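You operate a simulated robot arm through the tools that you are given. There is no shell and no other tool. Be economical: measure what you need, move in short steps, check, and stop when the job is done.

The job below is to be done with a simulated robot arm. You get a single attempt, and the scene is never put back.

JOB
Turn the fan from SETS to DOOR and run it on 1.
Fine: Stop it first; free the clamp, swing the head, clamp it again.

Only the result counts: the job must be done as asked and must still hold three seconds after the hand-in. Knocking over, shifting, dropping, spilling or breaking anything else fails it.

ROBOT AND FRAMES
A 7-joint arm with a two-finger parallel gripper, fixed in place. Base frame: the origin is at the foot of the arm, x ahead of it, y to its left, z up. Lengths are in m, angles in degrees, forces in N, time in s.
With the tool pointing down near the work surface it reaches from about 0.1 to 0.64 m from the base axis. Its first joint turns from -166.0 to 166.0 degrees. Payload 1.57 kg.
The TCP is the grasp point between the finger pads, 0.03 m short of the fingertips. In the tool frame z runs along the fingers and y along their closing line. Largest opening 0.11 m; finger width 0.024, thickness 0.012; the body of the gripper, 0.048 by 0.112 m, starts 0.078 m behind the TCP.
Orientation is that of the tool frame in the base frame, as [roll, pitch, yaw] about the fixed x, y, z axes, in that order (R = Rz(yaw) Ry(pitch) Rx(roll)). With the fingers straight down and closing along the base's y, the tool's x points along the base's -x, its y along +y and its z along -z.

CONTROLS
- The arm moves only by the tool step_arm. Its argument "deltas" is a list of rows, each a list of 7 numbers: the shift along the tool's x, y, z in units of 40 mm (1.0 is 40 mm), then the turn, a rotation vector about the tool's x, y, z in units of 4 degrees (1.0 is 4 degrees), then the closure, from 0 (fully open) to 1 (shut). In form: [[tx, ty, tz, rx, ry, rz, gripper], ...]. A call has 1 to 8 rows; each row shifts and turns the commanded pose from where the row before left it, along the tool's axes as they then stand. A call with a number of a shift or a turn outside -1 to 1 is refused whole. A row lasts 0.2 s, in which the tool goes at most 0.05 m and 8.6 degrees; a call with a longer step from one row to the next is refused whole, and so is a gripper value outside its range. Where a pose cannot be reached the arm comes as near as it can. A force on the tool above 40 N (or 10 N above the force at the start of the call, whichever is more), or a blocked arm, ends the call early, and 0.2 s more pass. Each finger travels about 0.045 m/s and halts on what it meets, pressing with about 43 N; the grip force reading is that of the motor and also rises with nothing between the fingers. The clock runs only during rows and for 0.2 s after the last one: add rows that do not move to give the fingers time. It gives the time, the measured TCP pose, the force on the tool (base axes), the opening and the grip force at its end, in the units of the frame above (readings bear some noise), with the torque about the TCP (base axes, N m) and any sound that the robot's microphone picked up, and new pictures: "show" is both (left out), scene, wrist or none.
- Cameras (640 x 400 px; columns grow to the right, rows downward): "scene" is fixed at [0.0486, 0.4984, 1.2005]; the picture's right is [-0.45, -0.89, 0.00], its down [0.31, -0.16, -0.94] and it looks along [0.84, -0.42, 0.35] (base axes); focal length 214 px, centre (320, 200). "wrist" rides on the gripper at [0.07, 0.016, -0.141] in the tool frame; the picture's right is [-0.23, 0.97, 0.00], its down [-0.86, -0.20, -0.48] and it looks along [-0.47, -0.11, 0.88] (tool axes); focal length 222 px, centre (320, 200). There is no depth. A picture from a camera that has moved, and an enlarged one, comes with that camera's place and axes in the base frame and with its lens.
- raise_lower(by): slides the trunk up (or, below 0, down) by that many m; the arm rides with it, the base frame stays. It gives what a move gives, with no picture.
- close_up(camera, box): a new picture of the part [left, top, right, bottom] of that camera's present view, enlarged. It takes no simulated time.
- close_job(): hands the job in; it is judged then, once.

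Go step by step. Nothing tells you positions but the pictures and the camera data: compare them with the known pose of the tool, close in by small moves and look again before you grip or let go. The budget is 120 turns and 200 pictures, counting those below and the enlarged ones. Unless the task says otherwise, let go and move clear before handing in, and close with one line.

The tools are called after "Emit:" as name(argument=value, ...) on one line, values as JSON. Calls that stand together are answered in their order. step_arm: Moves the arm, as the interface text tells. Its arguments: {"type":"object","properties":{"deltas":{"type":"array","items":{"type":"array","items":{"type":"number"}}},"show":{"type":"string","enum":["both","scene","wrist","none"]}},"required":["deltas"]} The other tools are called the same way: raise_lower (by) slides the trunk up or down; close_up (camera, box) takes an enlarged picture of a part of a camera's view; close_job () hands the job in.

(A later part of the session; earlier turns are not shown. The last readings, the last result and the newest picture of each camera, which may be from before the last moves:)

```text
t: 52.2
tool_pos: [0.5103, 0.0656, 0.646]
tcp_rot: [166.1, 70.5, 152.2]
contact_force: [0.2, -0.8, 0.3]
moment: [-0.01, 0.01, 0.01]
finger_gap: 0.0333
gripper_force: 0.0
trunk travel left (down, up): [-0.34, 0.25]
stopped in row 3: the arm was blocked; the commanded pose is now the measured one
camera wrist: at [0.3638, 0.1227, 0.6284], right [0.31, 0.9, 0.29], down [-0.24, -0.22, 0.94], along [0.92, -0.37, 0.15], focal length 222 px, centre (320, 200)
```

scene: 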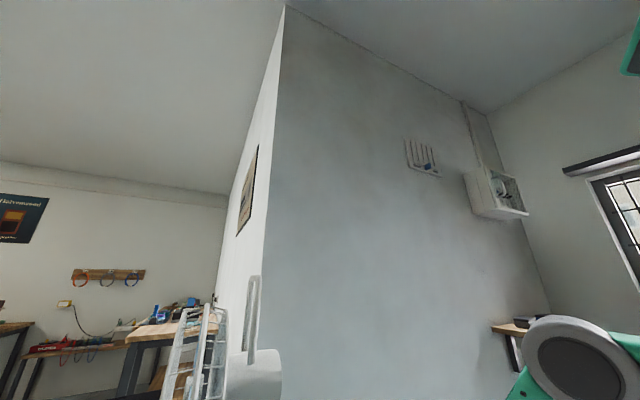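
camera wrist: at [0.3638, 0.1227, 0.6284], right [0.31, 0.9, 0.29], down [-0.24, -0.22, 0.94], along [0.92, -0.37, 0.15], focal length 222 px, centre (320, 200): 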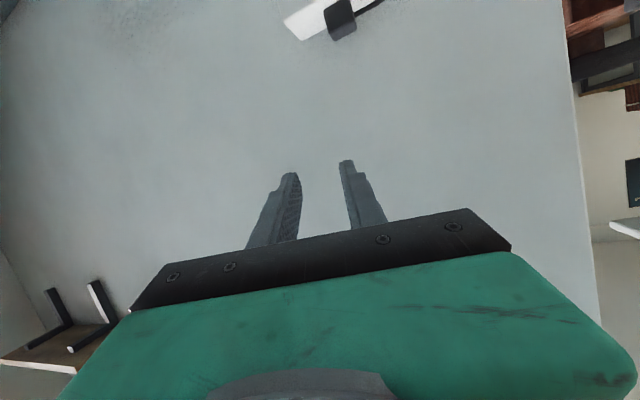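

Pulling back folds the arm too far and blocks. I'll go forward slightly, raise the trunk a bit, then straighten the tool's heading.

Emit:
step_arm(deltas=[[0, 0, 0.5, 0, 0, 0, 0.7], [0, 0, 0.5, 0, 0, 0, 0.7]], show="none")

Emit:
raise_lower(by=0.08)

Emit:
step_arm(deltas=[[0.5, 0, 0.2, -0.83, 0.07, -0.28, 0.7], [0.5, 0, 0.2, -0.83, 0.07, -0.28, 0.7], [0.5, 0, 0.2, -0.83, 0.07, -0.28, 0.7], [0.5, 0, 0.2, -0.83, 0.07, -0.28, 0.7]], show="none")

```text
t: 52.8
tool_pos: [0.5476, 0.0591, 0.6322]
tcp_rot: [166.8, 70.5, 153.0]
contact_force: [0.4, -0.2, 0.7]
moment: [-0.01, 0.0, -0.04]
finger_gap: 0.0328
gripper_force: 0.0
trunk travel left (down, up): [-0.34, 0.25]
```

```text
t: 53.9
tool_pos: [0.5473, 0.0592, 0.7111]
tcp_rot: [166.7, 70.5, 152.9]
contact_force: [0.2, -0.5, -1.1]
moment: [0.0, 0.03, -0.02]
finger_gap: 0.033
gripper_force: 0.0
trunk travel left (down, up): [-0.42, 0.17]
```

```text
t: 54.9
tool_pos: [0.5525, 0.0652, 0.6284]
tcp_rot: [166.5, 70.6, 166.8]
contact_force: [-0.1, -0.2, -0.1]
moment: [0.0, -0.01, -0.01]
finger_gap: 0.0331
gripper_force: 0.0
trunk travel left (down, up): [-0.42, 0.17]
```

The tool now points along +x about 19° down. I'll move left toward the switch while backing off and lowering.

Emit:
step_arm(deltas=[[0.47, 0.79, -0.21, 0, 0, 0, 0.7], [0.47, 0.79, -0.21, 0, 0, 0, 0.7], [0.47, 0.79, -0.21, 0, 0, 0, 0.7], [0.47, 0.79, -0.21, 0, 0, 0, 0.7], [0.47, 0.79, -0.21, 0, 0, 0, 0.7], [0.47, 0.79, -0.21, 0, 0, 0, 0.7], [0.47, 0.79, -0.21, 0, 0, 0, 0.7], [0.47, 0.79, -0.21, 0, 0, 0, 0.7]], show="wrist")

```text
t: 56.1
tool_pos: [0.5363, 0.1563, 0.5898]
tcp_rot: [156.9, 71.0, 147.4]
contact_force: [0.5, -0.5, -0.4]
moment: [-0.01, 0.02, 0.02]
finger_gap: 0.033
gripper_force: 0.1
trunk travel left (down, up): [-0.42, 0.17]
stopped in row 5: the arm was blocked; the commanded pose is now the measured one
camera wrist: at [0.3857, 0.2038, 0.5689], right [0.24, 0.91, 0.34], down [-0.25, -0.28, 0.93], along [0.94, -0.31, 0.16], focal length 222 px, centre (320, 200)
```

wrist: 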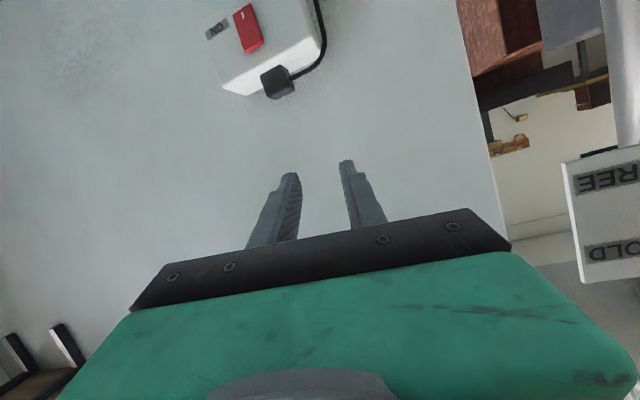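

It blocks when the tool heading lags the arm's azimuth by ~40°. A heading of about +25° suits the arm better and still works for the slider, so I'll yaw left while moving.

Emit:
step_arm(deltas=[[0.31, 0.54, -0.13, -0.95, 0.13, -0.54, 0.7], [0.31, 0.54, -0.13, -0.95, 0.13, -0.54, 0.7], [0.31, 0.54, -0.13, -0.95, 0.13, -0.54, 0.7], [0.31, 0.54, -0.13, -0.95, 0.13, -0.54, 0.7], [0.31, 0.54, -0.13, -0.95, 0.13, -0.54, 0.7], [0.31, 0.54, -0.13, -0.95, 0.13, -0.54, 0.7], [0.31, 0.54, -0.13, -0.95, 0.13, -0.54, 0.7], [0.31, 0.54, -0.13, -0.95, 0.13, -0.54, 0.7]], show="wrist")

```text
t: 57.9
tool_pos: [0.4699, 0.3315, 0.5398]
tcp_rot: [175.8, 72.8, -162.1]
contact_force: [4.6, -7.5, 9.7]
moment: [0.06, -0.43, -0.42]
finger_gap: 0.0261
gripper_force: 0.0
trunk travel left (down, up): [-0.42, 0.17]
stopped in row 8: the force on the tool passed its limit at 60 N (the readings are from after the stop); the commanded pose is now the measured one
camera wrist: at [0.3185, 0.2885, 0.5161], right [-0.3, 0.92, 0.24], down [-0.11, -0.28, 0.95], along [0.95, 0.26, 0.18], focal length 222 px, centre (320, 200)
```

wrist: 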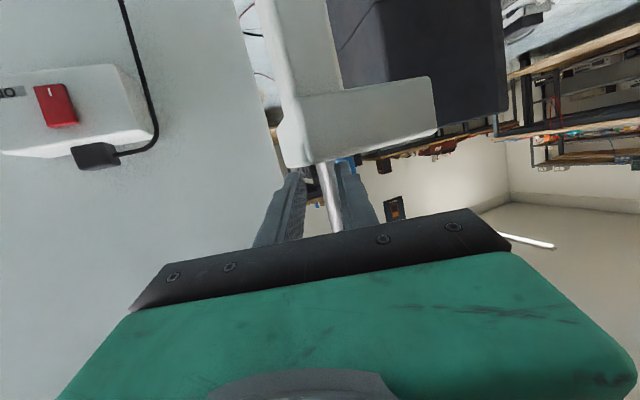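

The fingertips touched the switch box, so it's nearer than I estimated. I'll back straight off and check that nothing moved.

Emit:
step_arm(deltas=[[0, 0, -0.5, 0, 0, 0, 0.7], [0, 0, -0.7, 0, 0, 0, 0.7]], show="both")

Emit:
close_up(camera="scene", box=[0, 399, 640, 400])

```text
t: 58.5
tool_pos: [0.4312, 0.3207, 0.5577]
tcp_rot: [173.2, 73.2, -164.5]
contact_force: [-0.4, -0.3, -0.3]
moment: [-0.04, -0.03, -0.01]
finger_gap: 0.0329
gripper_force: 0.1
trunk travel left (down, up): [-0.42, 0.17]
camera wrist: at [0.2786, 0.2788, 0.5335], right [-0.3, 0.92, 0.25], down [-0.11, -0.3, 0.95], along [0.95, 0.26, 0.19], focal length 222 px, centre (320, 200)
```

scene: 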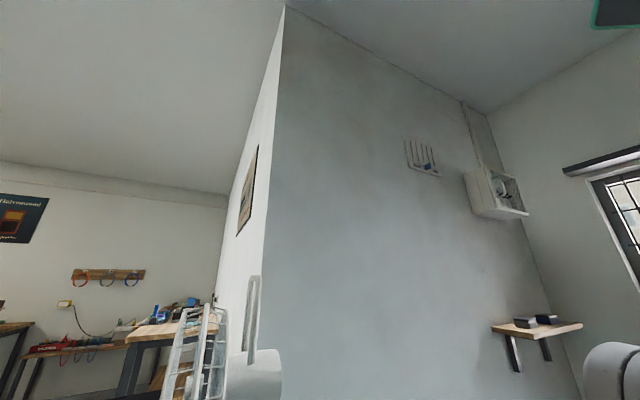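
wrist: 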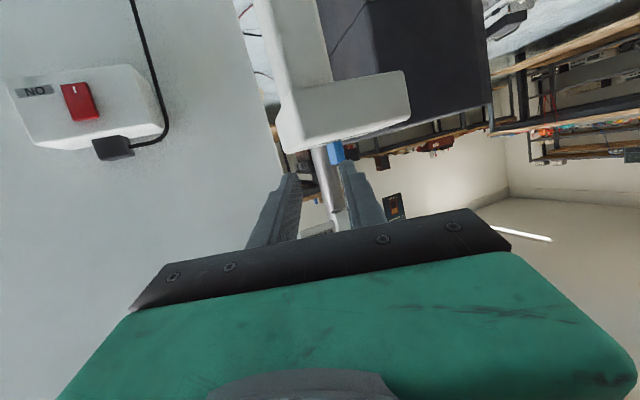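

```text
1.00 times, centred on (320, 400) of scene (not enlarged: the box is as wide or as high as the picture)
camera zoom: at [0.0486, 0.4984, 1.2005], right [-0.45, -0.89, 0.0], down [0.31, -0.16, -0.94], along [0.84, -0.42, 0.35], focal length 214 px, centre (320, 0)
```

zoom: 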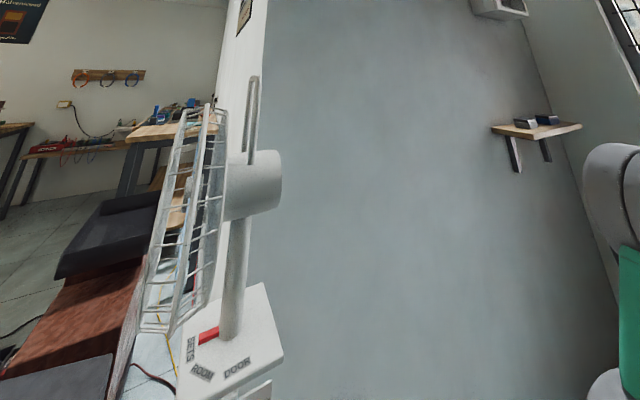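

The fan hasn't moved. The speed panel is actually the top face of the box (z≈0.52) and the slider sticks up from it at about (0.54, 0.38). I'll raise the hand, go over it with the fingers straddling, and look.

Emit:
step_arm(deltas=[[-0.96, 0.03, -0.29, 0, 0, 0, 0.7], [-0.185, 0.1, 0.63, 0, 0, 0, 0.7], [-0.185, 0.1, 0.63, 0, 0, 0, 0.7], [-0.185, 0.1, 0.63, 0, 0, 0, 0.7]], show="wrist")

Emit:
close_up(camera="wrist", box=[220, 80, 460, 230])

```text
t: 59.5
tool_pos: [0.493, 0.3523, 0.593]
tcp_rot: [175.8, 72.7, -161.9]
contact_force: [-0.6, 0.1, 0.1]
moment: [0.01, -0.02, -0.02]
finger_gap: 0.0327
gripper_force: 0.0
trunk travel left (down, up): [-0.42, 0.17]
camera wrist: at [0.3433, 0.3093, 0.5692], right [-0.3, 0.92, 0.24], down [-0.1, -0.28, 0.95], along [0.95, 0.26, 0.18], focal length 222 px, centre (320, 200)
```

wrist: 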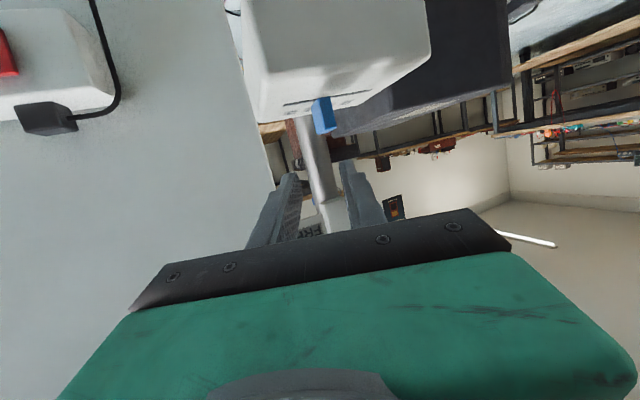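

```text
2.67 times, centred on (340, 155) of wrist
camera zoom: at [0.3433, 0.3093, 0.5692], right [-0.3, 0.92, 0.24], down [-0.1, -0.28, 0.95], along [0.95, 0.26, 0.18], focal length 592 px, centre (267, 320)
```

zoom: 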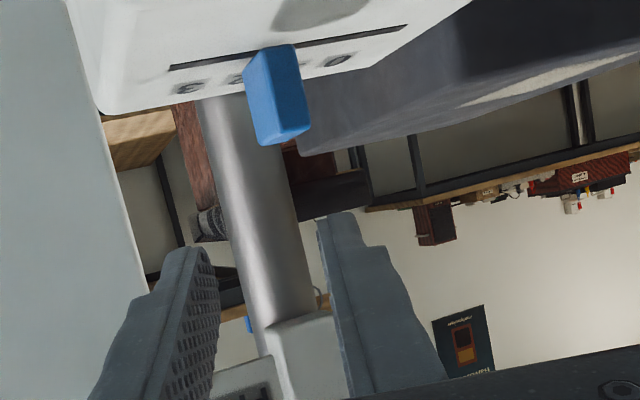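

The slider sits centred between the fingers, at about (0.54, 0.386), with its top at z≈0.549. I'll go forward over it, then down around it.

Emit:
step_arm(deltas=[[-0.27, 0.35, 0.89, 0, 0, 0, 0.7], [0.6, -0.015, 0.19, 0, 0, 0, 0.7], [0.6, -0.015, 0.19, 0, 0, 0, 0.7]], show="wrist")

Emit:
close_up(camera="wrist", box=[220, 80, 460, 230])

```text
t: 60.3
tool_pos: [0.5253, 0.38, 0.5405]
tcp_rot: [175.5, 72.7, -162.2]
contact_force: [-0.5, -0.3, -0.4]
moment: [0.0, 0.01, 0.0]
finger_gap: 0.0329
gripper_force: 0.1
trunk travel left (down, up): [-0.42, 0.17]
camera wrist: at [0.3733, 0.3374, 0.5175], right [-0.3, 0.92, 0.24], down [-0.1, -0.28, 0.95], along [0.95, 0.26, 0.18], focal length 222 px, centre (320, 200)
```

wrist: 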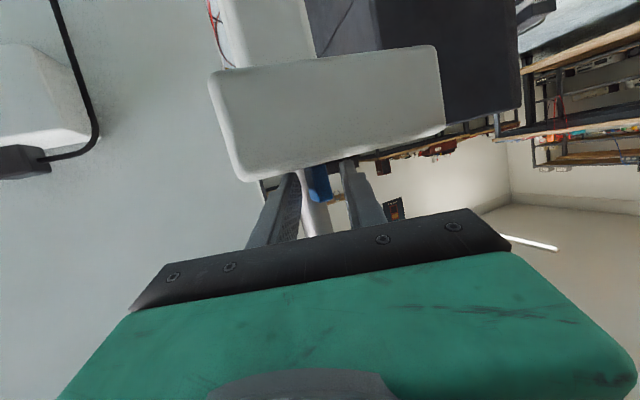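

```text
2.67 times, centred on (340, 155) of wrist
camera zoom: at [0.3733, 0.3374, 0.5175], right [-0.3, 0.92, 0.24], down [-0.1, -0.28, 0.95], along [0.95, 0.26, 0.18], focal length 592 px, centre (267, 320)
```

zoom: 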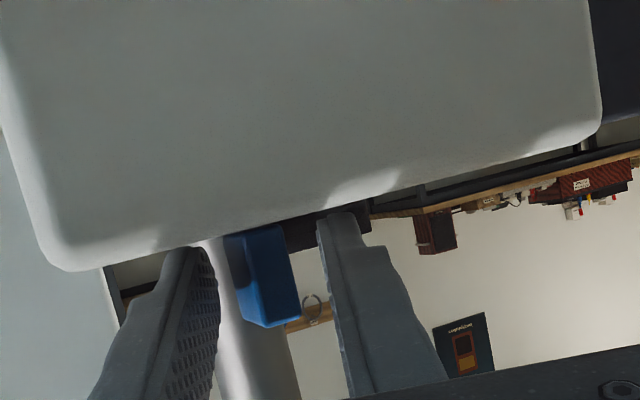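

The slider is between the fingers. I'll close lightly around it and push it to +y about 42 mm, to 0.

Emit:
step_arm(deltas=[[0, 0, 0, 0, 0, 0, 0.85], [0, 0, 0, 0, 0, 0, 0.85], [-0.025, 0.24, 0.095, 0, 0, 0, 0.85], [-0.025, 0.24, 0.095, 0, 0, 0, 0.85], [-0.025, 0.24, 0.095, 0, 0, 0, 0.85], [-0.025, 0.24, 0.095, 0, 0, 0, 0.85], [0, 0, 0, 0, 0, 0, 0.85]], show="wrist")

Emit:
close_up(camera="wrist", box=[220, 80, 460, 230])

```text
t: 61.9
tool_pos: [0.5251, 0.42, 0.5416]
tcp_rot: [176.0, 72.6, -161.9]
contact_force: [17.4, -14.3, 1.4]
moment: [-0.71, -0.47, -0.82]
finger_gap: 0.0188
gripper_force: 33.1
trunk travel left (down, up): [-0.42, 0.17]
camera wrist: at [0.3734, 0.3781, 0.5173], right [-0.3, 0.92, 0.24], down [-0.11, -0.28, 0.95], along [0.95, 0.26, 0.18], focal length 222 px, centre (320, 200)
```

wrist: 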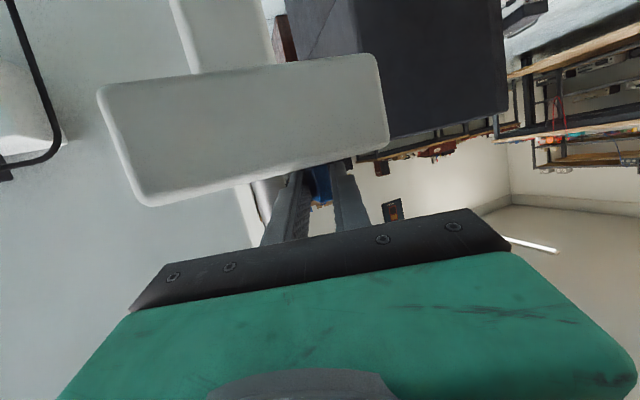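

```text
2.67 times, centred on (340, 155) of wrist
camera zoom: at [0.3734, 0.3781, 0.5173], right [-0.3, 0.92, 0.24], down [-0.11, -0.28, 0.95], along [0.95, 0.26, 0.18], focal length 592 px, centre (267, 320)
```

zoom: 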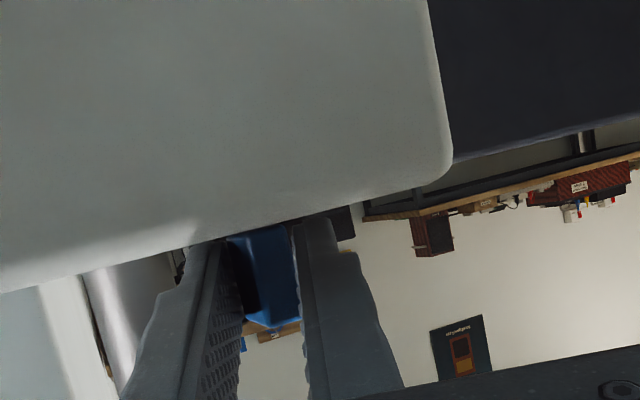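

The slider went along and there's now some resistance. I'll open, lift off and look at the panel from above.

Emit:
step_arm(deltas=[[0, 0, 0, 0, 0, 0, 0.7], [0, 0, 0, 0, 0, 0, 0.65], [-0.9, 0.03, -0.28, 0, 0, 0, 0.65], [-0.5, 0.03, -0.8, 0, 0, 0, 0.65]], show="wrist")

Emit:
close_up(camera="wrist", box=[220, 60, 460, 210])

```text
t: 62.9
tool_pos: [0.502, 0.4189, 0.6093]
tcp_rot: [175.6, 72.5, -162.0]
contact_force: [-0.3, -0.2, -0.6]
moment: [0.03, 0.0, 0.01]
finger_gap: 0.0383
gripper_force: 0.1
trunk travel left (down, up): [-0.42, 0.17]
camera wrist: at [0.3496, 0.3746, 0.5855], right [-0.3, 0.92, 0.24], down [-0.1, -0.28, 0.95], along [0.95, 0.26, 0.18], focal length 222 px, centre (320, 200)
```

wrist: 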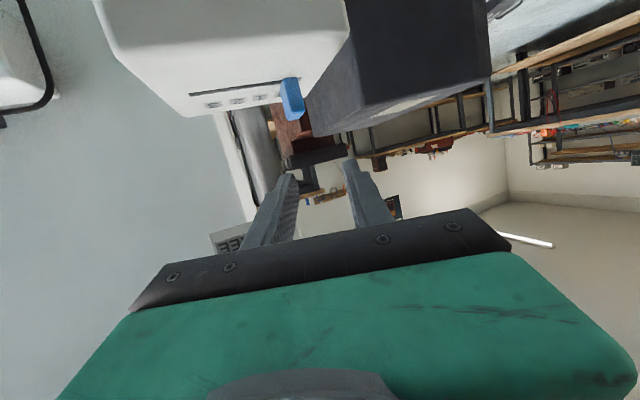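

```text
2.67 times, centred on (340, 135) of wrist
camera zoom: at [0.3496, 0.3746, 0.5855], right [-0.3, 0.92, 0.24], down [-0.1, -0.28, 0.95], along [0.95, 0.26, 0.18], focal length 592 px, centre (267, 373)
```

zoom: 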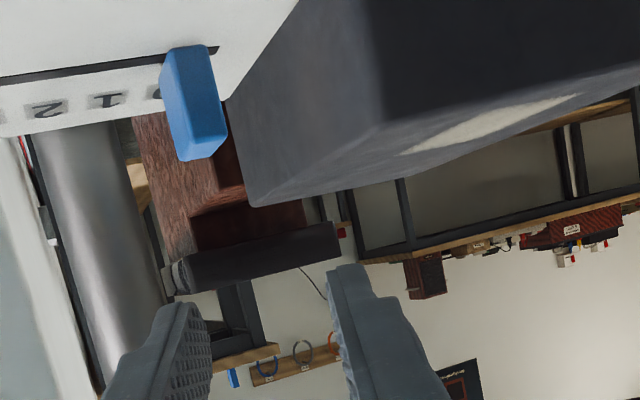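

The slider is at 0. Next I'll back away from under the clamp lever, then rise in front of it for a look.

Emit:
step_arm(deltas=[[0.28, 0.2, -0.9, 0, 0, 0, 0.65], [0.28, 0.2, -0.9, 0, 0, 0, 0.65]], show="none")

Emit:
raise_lower(by=0.1)

Emit:
close_up(camera="wrist", box=[200, 40, 480, 215])

```text
t: 63.5
tool_pos: [0.425, 0.4036, 0.6084]
tcp_rot: [175.4, 72.7, -162.3]
contact_force: [0.1, -0.5, -0.1]
moment: [0.01, -0.01, 0.02]
finger_gap: 0.0384
gripper_force: 0.0
trunk travel left (down, up): [-0.42, 0.17]
```

```text
t: 64.8
tool_pos: [0.4252, 0.4033, 0.7093]
tcp_rot: [175.6, 72.7, -162.1]
contact_force: [0.2, 0.3, 0.1]
moment: [0.0, -0.01, -0.01]
finger_gap: 0.0384
gripper_force: 0.0
trunk travel left (down, up): [-0.52, 0.07]
```

```text
2.29 times, centred on (340, 128) of wrist
camera zoom: at [0.2741, 0.3597, 0.6857], right [-0.3, 0.92, 0.24], down [-0.1, -0.28, 0.95], along [0.95, 0.26, 0.18], focal length 508 px, centre (274, 366)
```

zoom: 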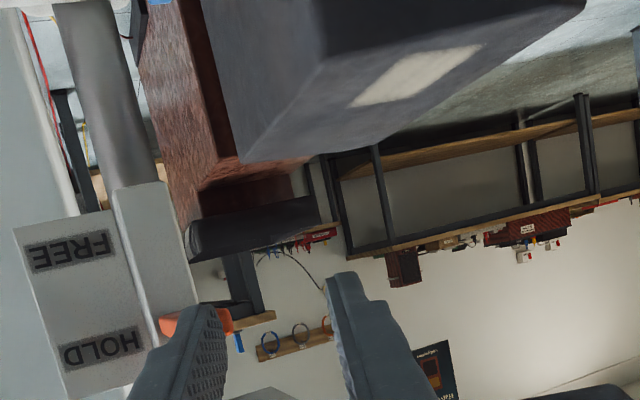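

The lever is horizontal at z≈0.70, from x≈0.58 to its tip near (0.483, 0.392), level with HOLD. I'll close the fingers and place them just above its outer end, short of the plate edge at x≈0.55.

Emit:
step_arm(deltas=[[-0.54, -0.24, -0.27, 0, 0, 0, 1], [-0.54, -0.24, -0.27, 0, 0, 0, 1], [0, 0, 0, 0, 0, 0, 1], [-0.2, -0.27, 0.64, 0, 0, 0, 1], [-0.2, -0.27, 0.64, 0, 0, 0, 1]], show="wrist")

Emit:
close_up(camera="wrist", box=[220, 80, 460, 230])

```text
t: 66.0
tool_pos: [0.483, 0.3818, 0.7555]
tcp_rot: [175.6, 72.7, -162.1]
contact_force: [-0.2, -1.0, 0.4]
moment: [-0.02, 0.0, 0.0]
finger_gap: 0.0
gripper_force: 21.2
trunk travel left (down, up): [-0.52, 0.07]
camera wrist: at [0.3313, 0.3395, 0.7321], right [-0.3, 0.92, 0.24], down [-0.1, -0.28, 0.95], along [0.95, 0.26, 0.18], focal length 222 px, centre (320, 200)
```

wrist: 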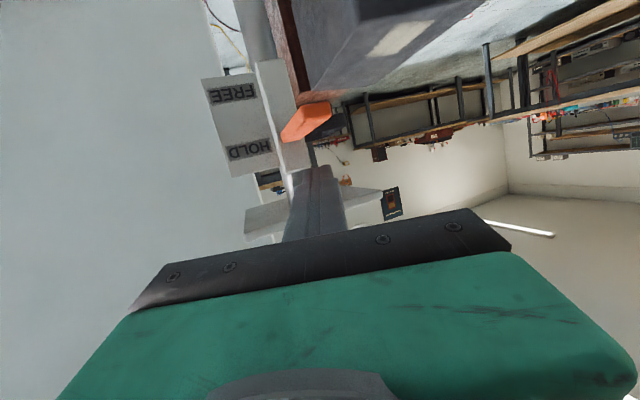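

```text
2.67 times, centred on (340, 155) of wrist
camera zoom: at [0.3313, 0.3395, 0.7321], right [-0.3, 0.92, 0.24], down [-0.1, -0.28, 0.95], along [0.95, 0.26, 0.18], focal length 592 px, centre (267, 320)
```

zoom: 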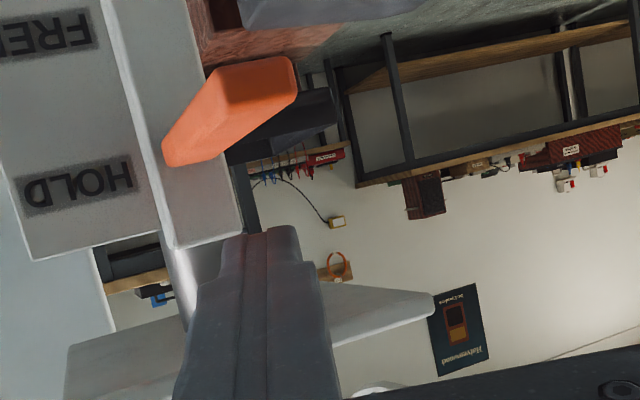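

The closed fingertips are right above the lever's outer part. I'll press down slowly.

Emit:
step_arm(deltas=[[0.24, -0.005, 0.074, 0, 0, 0, 1], [0.24, -0.005, 0.074, 0, 0, 0, 1], [0.24, -0.005, 0.074, 0, 0, 0, 1], [0.24, -0.005, 0.074, 0, 0, 0, 1], [0.24, -0.005, 0.074, 0, 0, 0, 1]], show="wrist")

Emit:
close_up(camera="wrist", box=[220, 80, 460, 230])

```text
t: 67.2
tool_pos: [0.4831, 0.3814, 0.7035]
tcp_rot: [175.6, 72.7, -162.0]
contact_force: [-0.2, 0.1, 0.1]
moment: [-0.03, 0.03, 0.03]
finger_gap: 0.0002
gripper_force: 21.6
trunk travel left (down, up): [-0.52, 0.07]
camera wrist: at [0.3319, 0.3383, 0.6812], right [-0.3, 0.92, 0.24], down [-0.1, -0.28, 0.95], along [0.95, 0.26, 0.18], focal length 222 px, centre (320, 200)
```

wrist: 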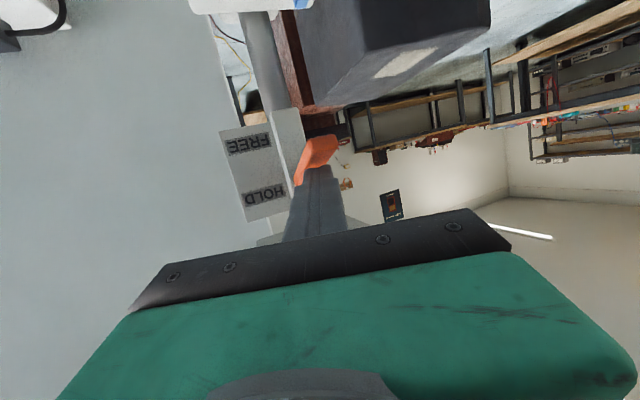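

```text
2.67 times, centred on (340, 155) of wrist
camera zoom: at [0.3319, 0.3383, 0.6812], right [-0.3, 0.92, 0.24], down [-0.1, -0.28, 0.95], along [0.95, 0.26, 0.18], focal length 592 px, centre (267, 320)
```

zoom: 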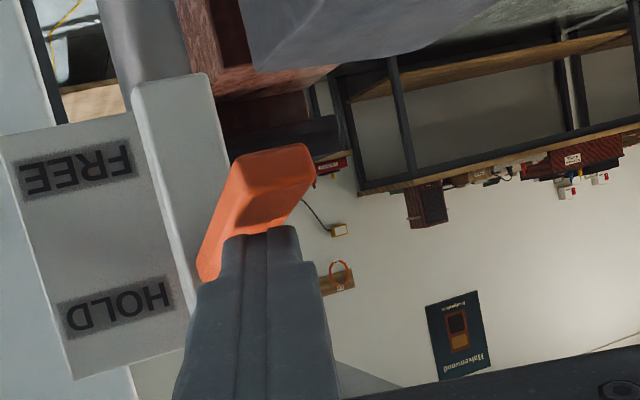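

The lever seems to be pivoting down with little resistance. I'll continue pressing.

Emit:
step_arm(deltas=[[0.24, -0.005, 0.074, 0, 0, 0, 1], [0.24, -0.005, 0.074, 0, 0, 0, 1], [0.24, -0.005, 0.074, 0, 0, 0, 1]], show="wrist")

Emit:
close_up(camera="wrist", box=[220, 80, 460, 230])

```text
t: 68.0
tool_pos: [0.4841, 0.3801, 0.6762]
tcp_rot: [175.5, 72.7, -162.2]
contact_force: [-0.4, -0.3, 0.2]
moment: [0.0, -0.05, 0.02]
finger_gap: 0.0001
gripper_force: 21.1
trunk travel left (down, up): [-0.52, 0.07]
camera wrist: at [0.3325, 0.3378, 0.6524], right [-0.3, 0.92, 0.24], down [-0.1, -0.28, 0.95], along [0.95, 0.26, 0.18], focal length 222 px, centre (320, 200)
```

wrist: 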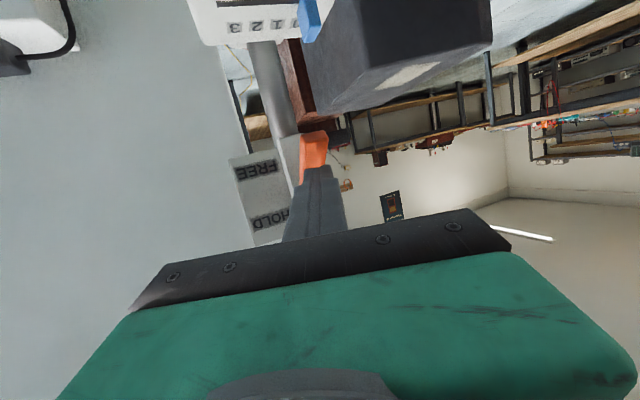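

```text
2.67 times, centred on (340, 155) of wrist
camera zoom: at [0.3325, 0.3378, 0.6524], right [-0.3, 0.92, 0.24], down [-0.1, -0.28, 0.95], along [0.95, 0.26, 0.18], focal length 592 px, centre (267, 320)
```

zoom: 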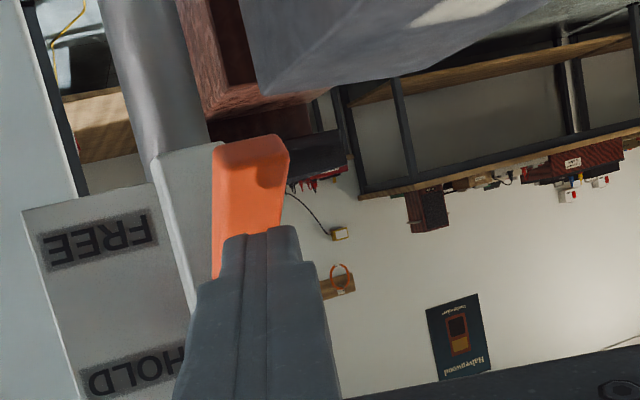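

It's pivoting, now about 40° down. I'll press a little more and look for the end stop.

Emit:
step_arm(deltas=[[0.24, -0.005, 0.074, 0, 0, 0, 1], [0.24, -0.005, 0.074, 0, 0, 0, 1]], show="wrist")

Emit:
close_up(camera="wrist", box=[220, 80, 460, 230])

```text
t: 68.8
tool_pos: [0.4846, 0.3815, 0.6624]
tcp_rot: [176.4, 73.6, -161.5]
contact_force: [-18.1, -15.4, 24.1]
moment: [-0.26, -0.28, -0.37]
finger_gap: 0.0001
gripper_force: 20.9
trunk travel left (down, up): [-0.52, 0.07]
stopped in row 2: the force on the tool passed its limit at 42 N (the readings are from after the stop); the commanded pose is now the measured one
camera wrist: at [0.3336, 0.3384, 0.6371], right [-0.3, 0.92, 0.24], down [-0.12, -0.28, 0.95], along [0.95, 0.26, 0.2], focal length 222 px, centre (320, 200)
```

wrist: 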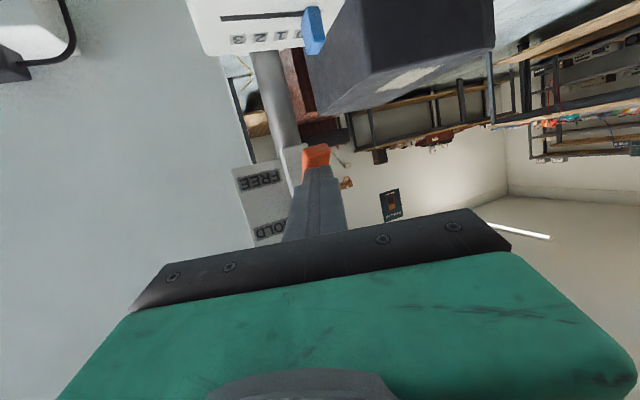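

```text
2.67 times, centred on (340, 155) of wrist
camera zoom: at [0.3336, 0.3384, 0.6371], right [-0.3, 0.92, 0.24], down [-0.12, -0.28, 0.95], along [0.95, 0.26, 0.2], focal length 592 px, centre (267, 320)
```

zoom: 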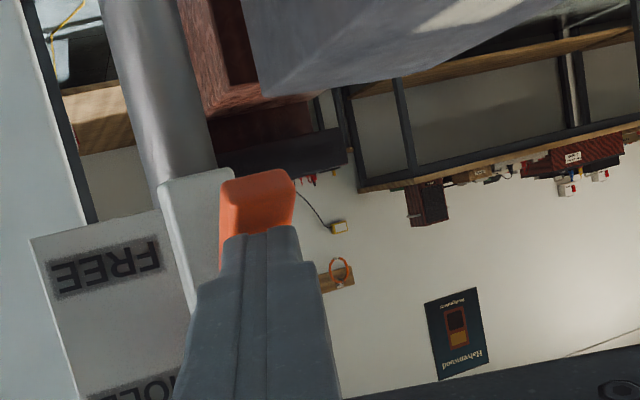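

That's the end stop at FREE. I'll lift off and pull back, then raise the trunk for a look at the head and handle.

Emit:
step_arm(deltas=[[-0.95, 0.02, -0.3, 0, 0, 0, 1], [0.25, 0.2, -0.9, 0, 0, 0, 1], [0.25, 0.2, -0.9, 0, 0, 0, 1]], show="wrist")

Emit:
close_up(camera="wrist", box=[160, 80, 400, 230])

Emit:
close_up(camera="scene", box=[0, 399, 640, 400])

```text
t: 69.6
tool_pos: [0.4099, 0.3721, 0.6993]
tcp_rot: [175.6, 73.3, -162.2]
contact_force: [1.1, -0.2, 0.4]
moment: [0.01, 0.03, 0.01]
finger_gap: 0.0
gripper_force: 21.1
trunk travel left (down, up): [-0.52, 0.07]
camera wrist: at [0.258, 0.328, 0.6747], right [-0.3, 0.92, 0.24], down [-0.11, -0.28, 0.95], along [0.95, 0.26, 0.19], focal length 222 px, centre (320, 200)
```

wrist: 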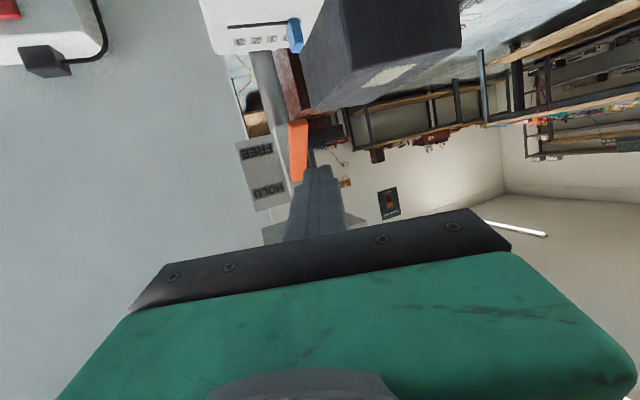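

```text
2.67 times, centred on (280, 155) of wrist
camera zoom: at [0.258, 0.328, 0.6747], right [-0.3, 0.92, 0.24], down [-0.11, -0.28, 0.95], along [0.95, 0.26, 0.19], focal length 592 px, centre (427, 320)
```

zoom: 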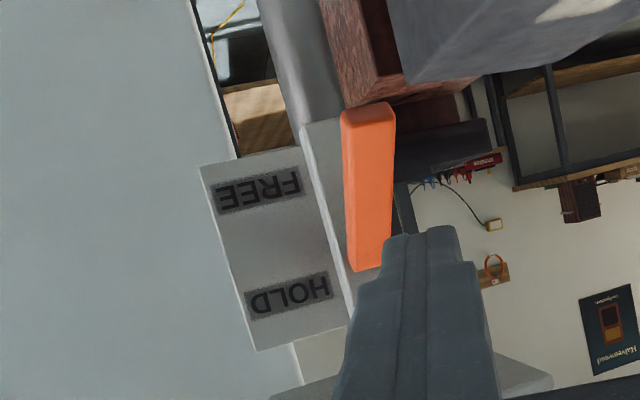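

```text
1.00 times, centred on (320, 400) of scene (not enlarged: the box is as wide or as high as the picture)
camera zoom: at [0.0486, 0.4984, 1.2005], right [-0.45, -0.89, 0.0], down [0.31, -0.16, -0.94], along [0.84, -0.42, 0.35], focal length 214 px, centre (320, 0)
```

zoom: 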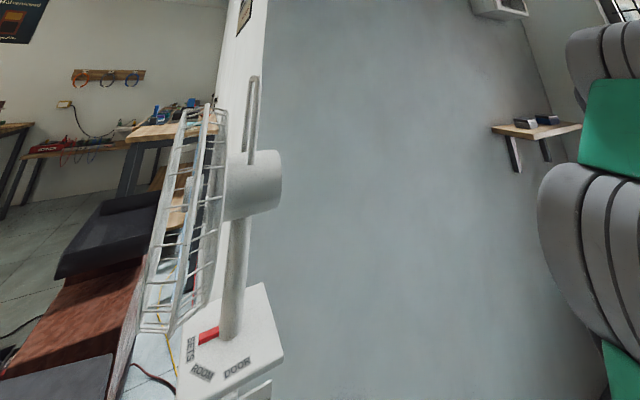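

The lever now hangs at FREE and the fan hasn't shifted. To swing the head I'll push the rear of the motor housing (about [0.60, 0.31, 0.98]) in an arc from the right side. First I'll move right while turning the tool's heading left.

Emit:
step_arm(deltas=[[-0.13, -0.63, -0.15, -0.955, 0.022, -0.29, 1], [-0.13, -0.63, -0.15, -0.955, 0.022, -0.29, 1], [-0.13, -0.63, -0.15, -0.955, 0.022, -0.29, 1], [-0.13, -0.63, -0.15, -0.955, 0.022, -0.29, 1], [-0.13, -0.63, -0.15, -0.955, 0.022, -0.29, 1], [-0.13, -0.63, -0.15, -0.955, 0.022, -0.29, 1], [-0.13, -0.63, -0.15, -0.955, 0.022, -0.29, 1], [-0.13, -0.63, -0.15, -0.955, 0.022, -0.29, 1]], show="none")

Emit:
raise_lower(by=0.07)

Emit:
step_arm(deltas=[[0, 0, 0, 0, 0, 0, 1]], show="wrist")

```text
t: 70.6
tool_pos: [0.4462, 0.3206, 0.751]
tcp_rot: [170.0, 77.7, -149.2]
contact_force: [0.2, -1.0, 0.5]
moment: [-0.04, -0.01, -0.02]
finger_gap: 0.0
gripper_force: 21.6
trunk travel left (down, up): [-0.52, 0.07]
stopped in row 5: the force on the tool passed its limit at 96 N (the readings are from after the stop); the commanded pose is now the measured one
```

```text
t: 71.7
tool_pos: [0.4453, 0.32, 0.8208]
tcp_rot: [170.2, 77.5, -149.1]
contact_force: [-0.1, 0.1, -0.1]
moment: [0.0, -0.01, 0.02]
finger_gap: 0.0002
gripper_force: 21.6
trunk travel left (down, up): [-0.59, 0.0]
```

```text
t: 72.1
tool_pos: [0.4464, 0.3214, 0.8209]
tcp_rot: [170.3, 77.6, -149.2]
contact_force: [-0.2, 0.1, 0.3]
moment: [0.03, 0.02, -0.03]
finger_gap: 0.0002
gripper_force: 21.4
trunk travel left (down, up): [-0.59, 0.0]
camera wrist: at [0.317, 0.2342, 0.7837], right [-0.59, 0.77, 0.26], down [-0.07, -0.36, 0.93], along [0.81, 0.53, 0.27], focal length 222 px, centre (320, 200)
```

wrist: 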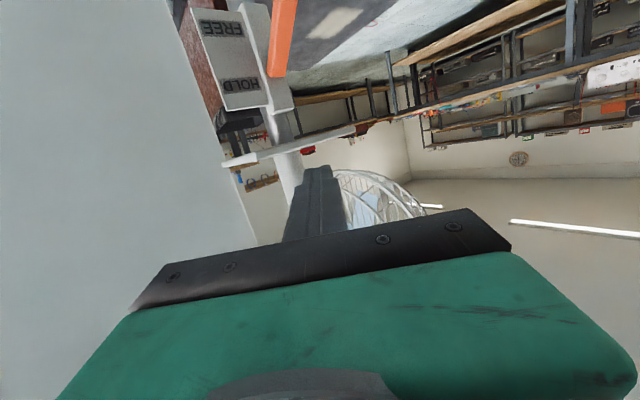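

Something gave a force spike, likely the arm itself. I'll check the fan and arm.

Emit:
close_up(camera="scene", box=[0, 399, 640, 400])

Emit:
close_up(camera="wrist", box=[160, 0, 320, 100])

Emit:
close_up(camera="scene", box=[600, 0, 640, 400])

```text
1.00 times, centred on (320, 400) of scene (not enlarged: the box is as wide or as high as the picture)
camera zoom: at [0.0486, 0.4984, 1.2005], right [-0.45, -0.89, 0.0], down [0.31, -0.16, -0.94], along [0.84, -0.42, 0.35], focal length 214 px, centre (320, 0)
```

zoom: 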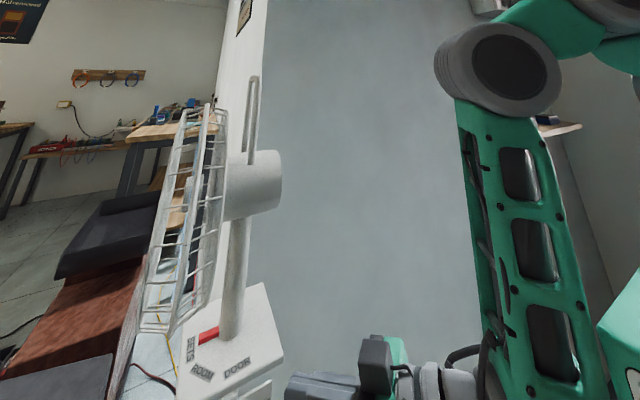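

```text
4.00 times, centred on (240, 50) of wrist
camera zoom: at [0.317, 0.2342, 0.7837], right [-0.59, 0.77, 0.26], down [-0.07, -0.36, 0.93], along [0.81, 0.53, 0.27], focal length 888 px, centre (640, 800)
```

zoom: 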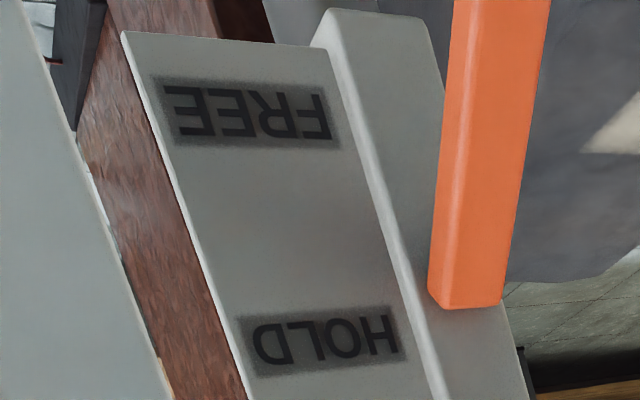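

```text
1.00 times, centred on (620, 200) of scene (not enlarged: the box is as wide or as high as the picture)
camera zoom: at [0.0486, 0.4984, 1.2005], right [-0.45, -0.89, 0.0], down [0.31, -0.16, -0.94], along [0.84, -0.42, 0.35], focal length 214 px, centre (20, 200)
```

zoom: 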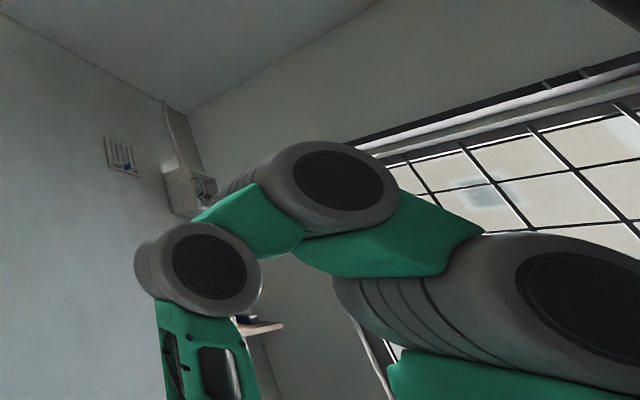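

The fan is untouched; it was the forearm meeting the robot's own body. I'll move outward (+x) and right, keeping the wrist away from the torso while turning the heading to about 57°.

Emit:
step_arm(deltas=[[-0.42, -0.67, 0.1, 0, 0, 0, 1], [-0.42, -0.67, 0.1, -0.6, 0.03, -0.13, 1], [-0.42, -0.67, 0, -0.8, 0.03, -0.17, 1], [-0.42, -0.6, 0, -0.8, 0.03, -0.17, 1], [-0.42, -0.5, 0, -0.8, 0.03, -0.17, 1]], show="wrist")

Emit:
close_up(camera="scene", box=[0, 399, 640, 400])

```text
t: 73.3
tool_pos: [0.4912, 0.2475, 0.8663]
tcp_rot: [170.2, 77.6, -141.5]
contact_force: [-0.1, 0.2, -1.1]
moment: [-0.04, 0.0, -0.02]
finger_gap: 0.0002
gripper_force: 21.8
out of reach, approached as far as the arm can: row 3, 4, 5
trunk travel left (down, up): [-0.59, 0.0]
camera wrist: at [0.375, 0.1443, 0.8294], right [-0.69, 0.68, 0.26], down [-0.02, -0.37, 0.93], along [0.73, 0.63, 0.26], focal length 222 px, centre (320, 200)
```

wrist: 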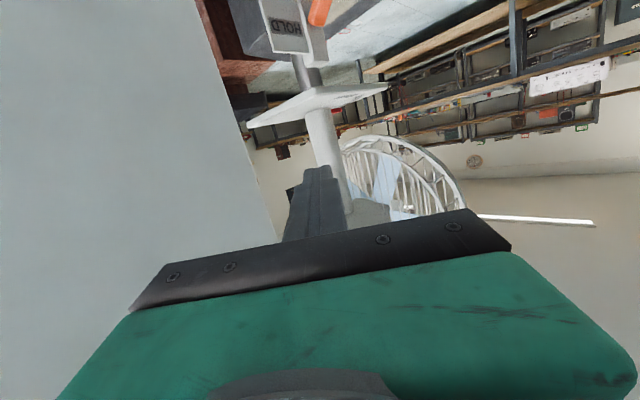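

```text
1.00 times, centred on (320, 400) of scene (not enlarged: the box is as wide or as high as the picture)
camera zoom: at [0.0486, 0.4984, 1.2005], right [-0.45, -0.89, 0.0], down [0.31, -0.16, -0.94], along [0.84, -0.42, 0.35], focal length 214 px, centre (320, 0)
```

zoom: 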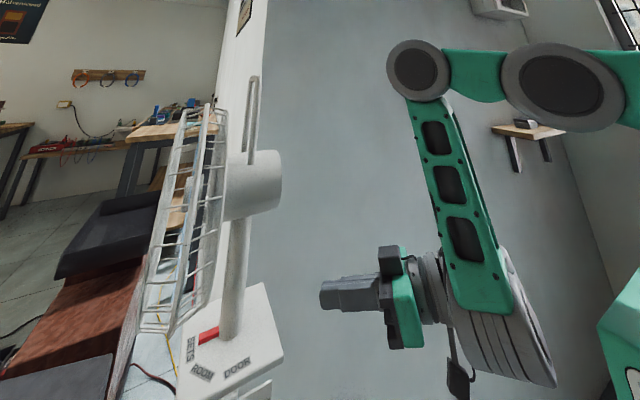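

The elbow can't fold further here, so I'll extend outward first and then rise to the housing height.

Emit:
step_arm(deltas=[[-0.1, -0.73, 0.3, 0, 0, 0, 1], [-0.1, -0.73, 0.3, 0, 0, 0, 1], [-0.73, 0.03, -0.16, 0, 0, 0, 1], [-0.73, 0.03, -0.16, 0, 0, 0, 1], [-0.73, 0.03, -0.16, 0, 0, 0, 1]], show="wrist")

Emit:
close_up(camera="scene", box=[0, 350, 640, 400])

```text
t: 74.5
tool_pos: [0.4765, 0.2438, 0.9396]
tcp_rot: [170.3, 77.6, -141.3]
contact_force: [-0.2, -0.2, -0.1]
moment: [-0.02, 0.01, 0.01]
finger_gap: 0.0
gripper_force: 21.4
out of reach, approached as far as the arm can: row 1, 2, 3, 4, 5
trunk travel left (down, up): [-0.59, 0.0]
camera wrist: at [0.3595, 0.1421, 0.9034], right [-0.69, 0.68, 0.26], down [-0.02, -0.37, 0.93], along [0.73, 0.63, 0.26], focal length 222 px, centre (320, 200)
```

wrist: 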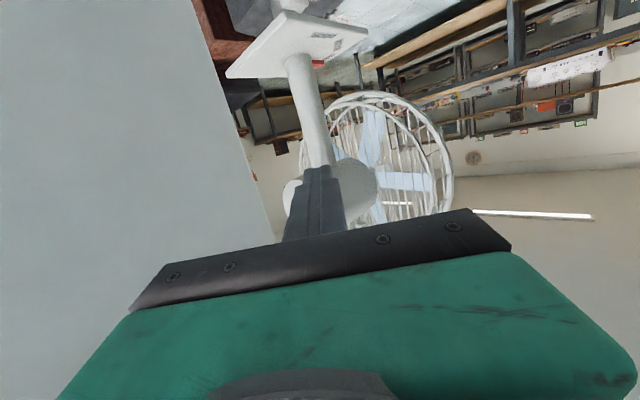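

```text
1.00 times, centred on (320, 375) of scene (not enlarged: the box is as wide or as high as the picture)
camera zoom: at [0.0486, 0.4984, 1.2005], right [-0.45, -0.89, 0.0], down [0.31, -0.16, -0.94], along [0.84, -0.42, 0.35], focal length 214 px, centre (320, 25)
```

zoom: 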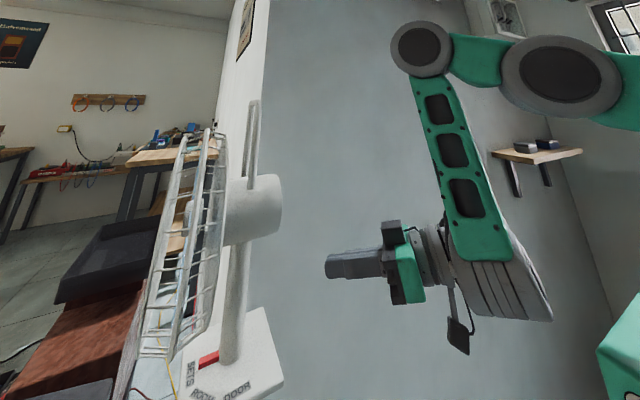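

A horizontal push would trap the hand beside the swinging cage, so I'll use the hoop handle on top instead, from above the cage. First I'll turn the heading back forward while moving out in front, then tilt the tool down to climb past shoulder height.

Emit:
step_arm(deltas=[[0.07, -0.48, 0.085, 0.977, -0.037, 0.212, 1], [0.07, -0.48, 0.085, 0.977, -0.037, 0.212, 1], [0.07, -0.48, 0.085, 0.977, -0.037, 0.212, 1], [0.07, -0.48, 0.085, 0.977, -0.037, 0.212, 1], [0.07, -0.48, 0.085, 0.977, -0.037, 0.212, 1], [0.07, -0.48, 0.085, 0.977, -0.037, 0.212, 1], [0.07, -0.48, 0.085, 0.977, -0.037, 0.212, 1], [0.07, -0.48, 0.085, 0.977, -0.037, 0.212, 1]], show="none")

Emit:
step_arm(deltas=[[0, 0, 0, 0, 1, 0, 1], [0, 0, 0, 0, 1, 0, 1], [0, 0, 0, 0, 1, 0, 1], [0, 0, 0, 0, 1, 0, 1], [0, 0, 0, 0, 1, 0, 1], [0, 0, 0, 0, 1, 0, 1], [0, 0, 0, 0, 1, 0, 1], [0, 0, 0, 0, 1, 0, 1]], show="wrist")

```text
t: 76.3
tool_pos: [0.579, 0.1283, 0.9079]
tcp_rot: [170.3, 77.7, -173.5]
contact_force: [-0.1, -0.3, -0.1]
moment: [0.03, -0.02, 0.01]
finger_gap: 0.0003
gripper_force: 21.5
trunk travel left (down, up): [-0.59, 0.0]
```

```text
t: 78.1
tool_pos: [0.5854, 0.0928, 0.8784]
tcp_rot: [178.9, 50.7, -171.9]
contact_force: [-0.4, -0.1, -0.2]
moment: [-0.02, -0.03, 0.01]
finger_gap: 0.0
gripper_force: 21.7
out of reach, approached as far as the arm can: row 1, 2, 3
trunk travel left (down, up): [-0.59, 0.0]
camera wrist: at [0.43, 0.0848, 0.9148], right [-0.01, 0.98, 0.19], down [0.2, -0.18, 0.96], along [0.98, 0.05, -0.2], focal length 222 px, centre (320, 200)
```

wrist: 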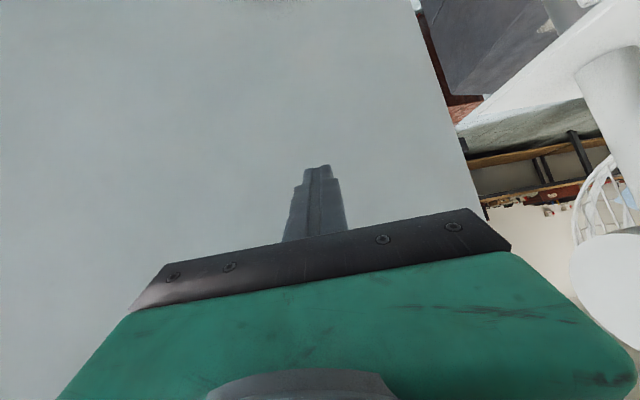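

Good. I'll continue tilting down, then rise past shoulder height at this radius.

Emit:
step_arm(deltas=[[0, 0, 0, 0, 1, 0, 1], [0, 0, 0, 0, 1, 0, 1], [0, 0, 0, 0, 1, 0, 1], [0, 0, 0, 0, 1, 0, 1], [0, 0, 0, 0, 1, 0, 1], [0, 0, 0, 0, 1, 0, 1], [0, 0, 0, 0, 1, 0, 1], [0, 0, 0, 0, 1, 0, 1]], show="none")

Emit:
step_arm(deltas=[[-0.25, 0, -0.8, 0, 0, 0, 1], [-0.25, 0, -0.8, 0, 0, 0, 1], [-0.25, 0, -0.8, 0, 0, 0, 1], [-0.25, 0, -0.8, 0, 0, 0, 1], [-0.25, 0, -0.8, 0, 0, 0, 1], [-0.25, 0, -0.8, 0, 0, 0, 1], [-0.25, 0, -0.8, 0, 0, 0, 1], [-0.25, 0, -0.8, 0, 0, 0, 1]], show="none")

Emit:
close_up(camera="scene", box=[0, 300, 640, 400])

```text
t: 79.9
tool_pos: [0.5862, 0.0939, 0.8773]
tcp_rot: [179.3, 18.5, -171.3]
contact_force: [-0.5, 0.4, 0.4]
moment: [-0.02, 0.0, 0.03]
finger_gap: 0.0
gripper_force: 20.8
trunk travel left (down, up): [-0.59, 0.0]
```

```text
t: 81.7
tool_pos: [0.5784, 0.0905, 1.1439]
tcp_rot: [179.3, 18.6, -171.3]
contact_force: [0.3, 0.3, -0.9]
moment: [0.01, 0.01, -0.01]
finger_gap: 0.0
gripper_force: 21.2
trunk travel left (down, up): [-0.59, 0.0]
```

```text
1.00 times, centred on (320, 350) of scene (not enlarged: the box is as wide or as high as the picture)
camera zoom: at [0.0486, 0.4984, 1.2005], right [-0.45, -0.89, 0.0], down [0.31, -0.16, -0.94], along [0.84, -0.42, 0.35], focal length 214 px, centre (320, 50)
```

zoom: 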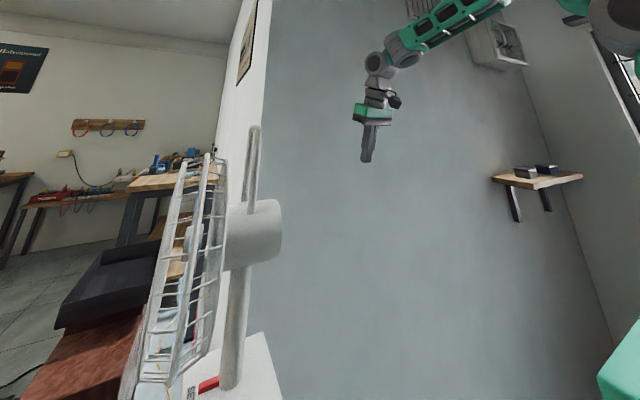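

That was clean. Now I'll climb above the fan, then move left and turn toward the hoop for a look.

Emit:
step_arm(deltas=[[-0.32, 0, -0.95, 0, 0, 0, 1], [-0.32, 0, -0.95, 0, 0, 0, 1], [-0.32, 0, -0.95, 0, 0, 0, 0.8], [-0.32, 0, -0.95, 0, 0, 0, 0.6]], show="none")

Emit:
step_arm(deltas=[[0.51, 0.88, -0.17, -0.32, 0, -0.95, 0.6], [0.51, 0.88, -0.17, -0.32, 0, -0.95, 0.6], [0.51, 0.88, -0.17, -0.32, 0, -0.95, 0.6], [0.51, 0.88, -0.17, -0.32, 0, -0.95, 0.6], [0.51, 0.8, -0.17, -0.32, 0, -0.95, 0.6], [0.51, 0.7, -0.17, -0.32, 0, -0.95, 0.6]], show="wrist")

```text
t: 82.7
tool_pos: [0.5834, 0.0864, 1.3049]
tcp_rot: [179.2, 18.6, -171.4]
contact_force: [0.0, -1.0, 0.4]
moment: [-0.02, 0.03, 0.0]
finger_gap: 0.0445
gripper_force: 0.6
trunk travel left (down, up): [-0.59, 0.0]
```

```text
t: 84.1
tool_pos: [0.3939, 0.2353, 1.3068]
tcp_rot: [179.3, 18.9, -147.1]
contact_force: [0.1, 0.1, -0.1]
moment: [-0.03, 0.02, -0.01]
finger_gap: 0.0439
gripper_force: 0.0
trunk travel left (down, up): [-0.59, 0.0]
camera wrist: at [0.2914, 0.1868, 1.4186], right [-0.35, 0.93, 0.08], down [0.66, 0.18, 0.73], along [0.66, 0.31, -0.68], focal length 222 px, centre (320, 200)
```

wrist: 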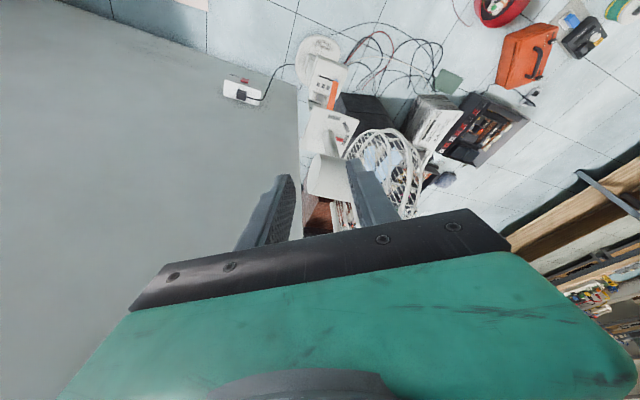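

I'll enlarge to find the hoop between the fingers.

Emit:
close_up(camera="wrist", box=[250, 90, 450, 240])

```text
2.67 times, centred on (350, 165) of wrist
camera zoom: at [0.2914, 0.1868, 1.4186], right [-0.35, 0.93, 0.08], down [0.66, 0.18, 0.73], along [0.66, 0.31, -0.68], focal length 592 px, centre (240, 293)
```

zoom: 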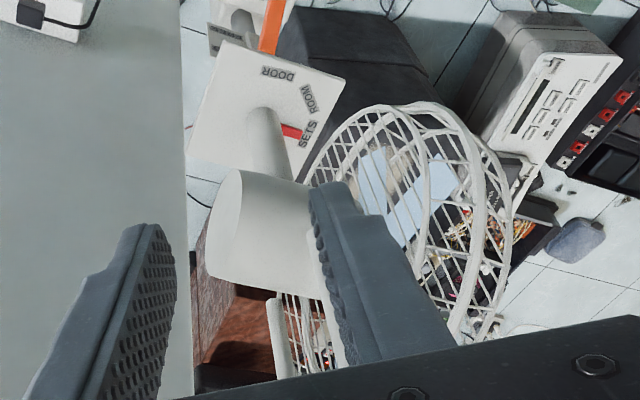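

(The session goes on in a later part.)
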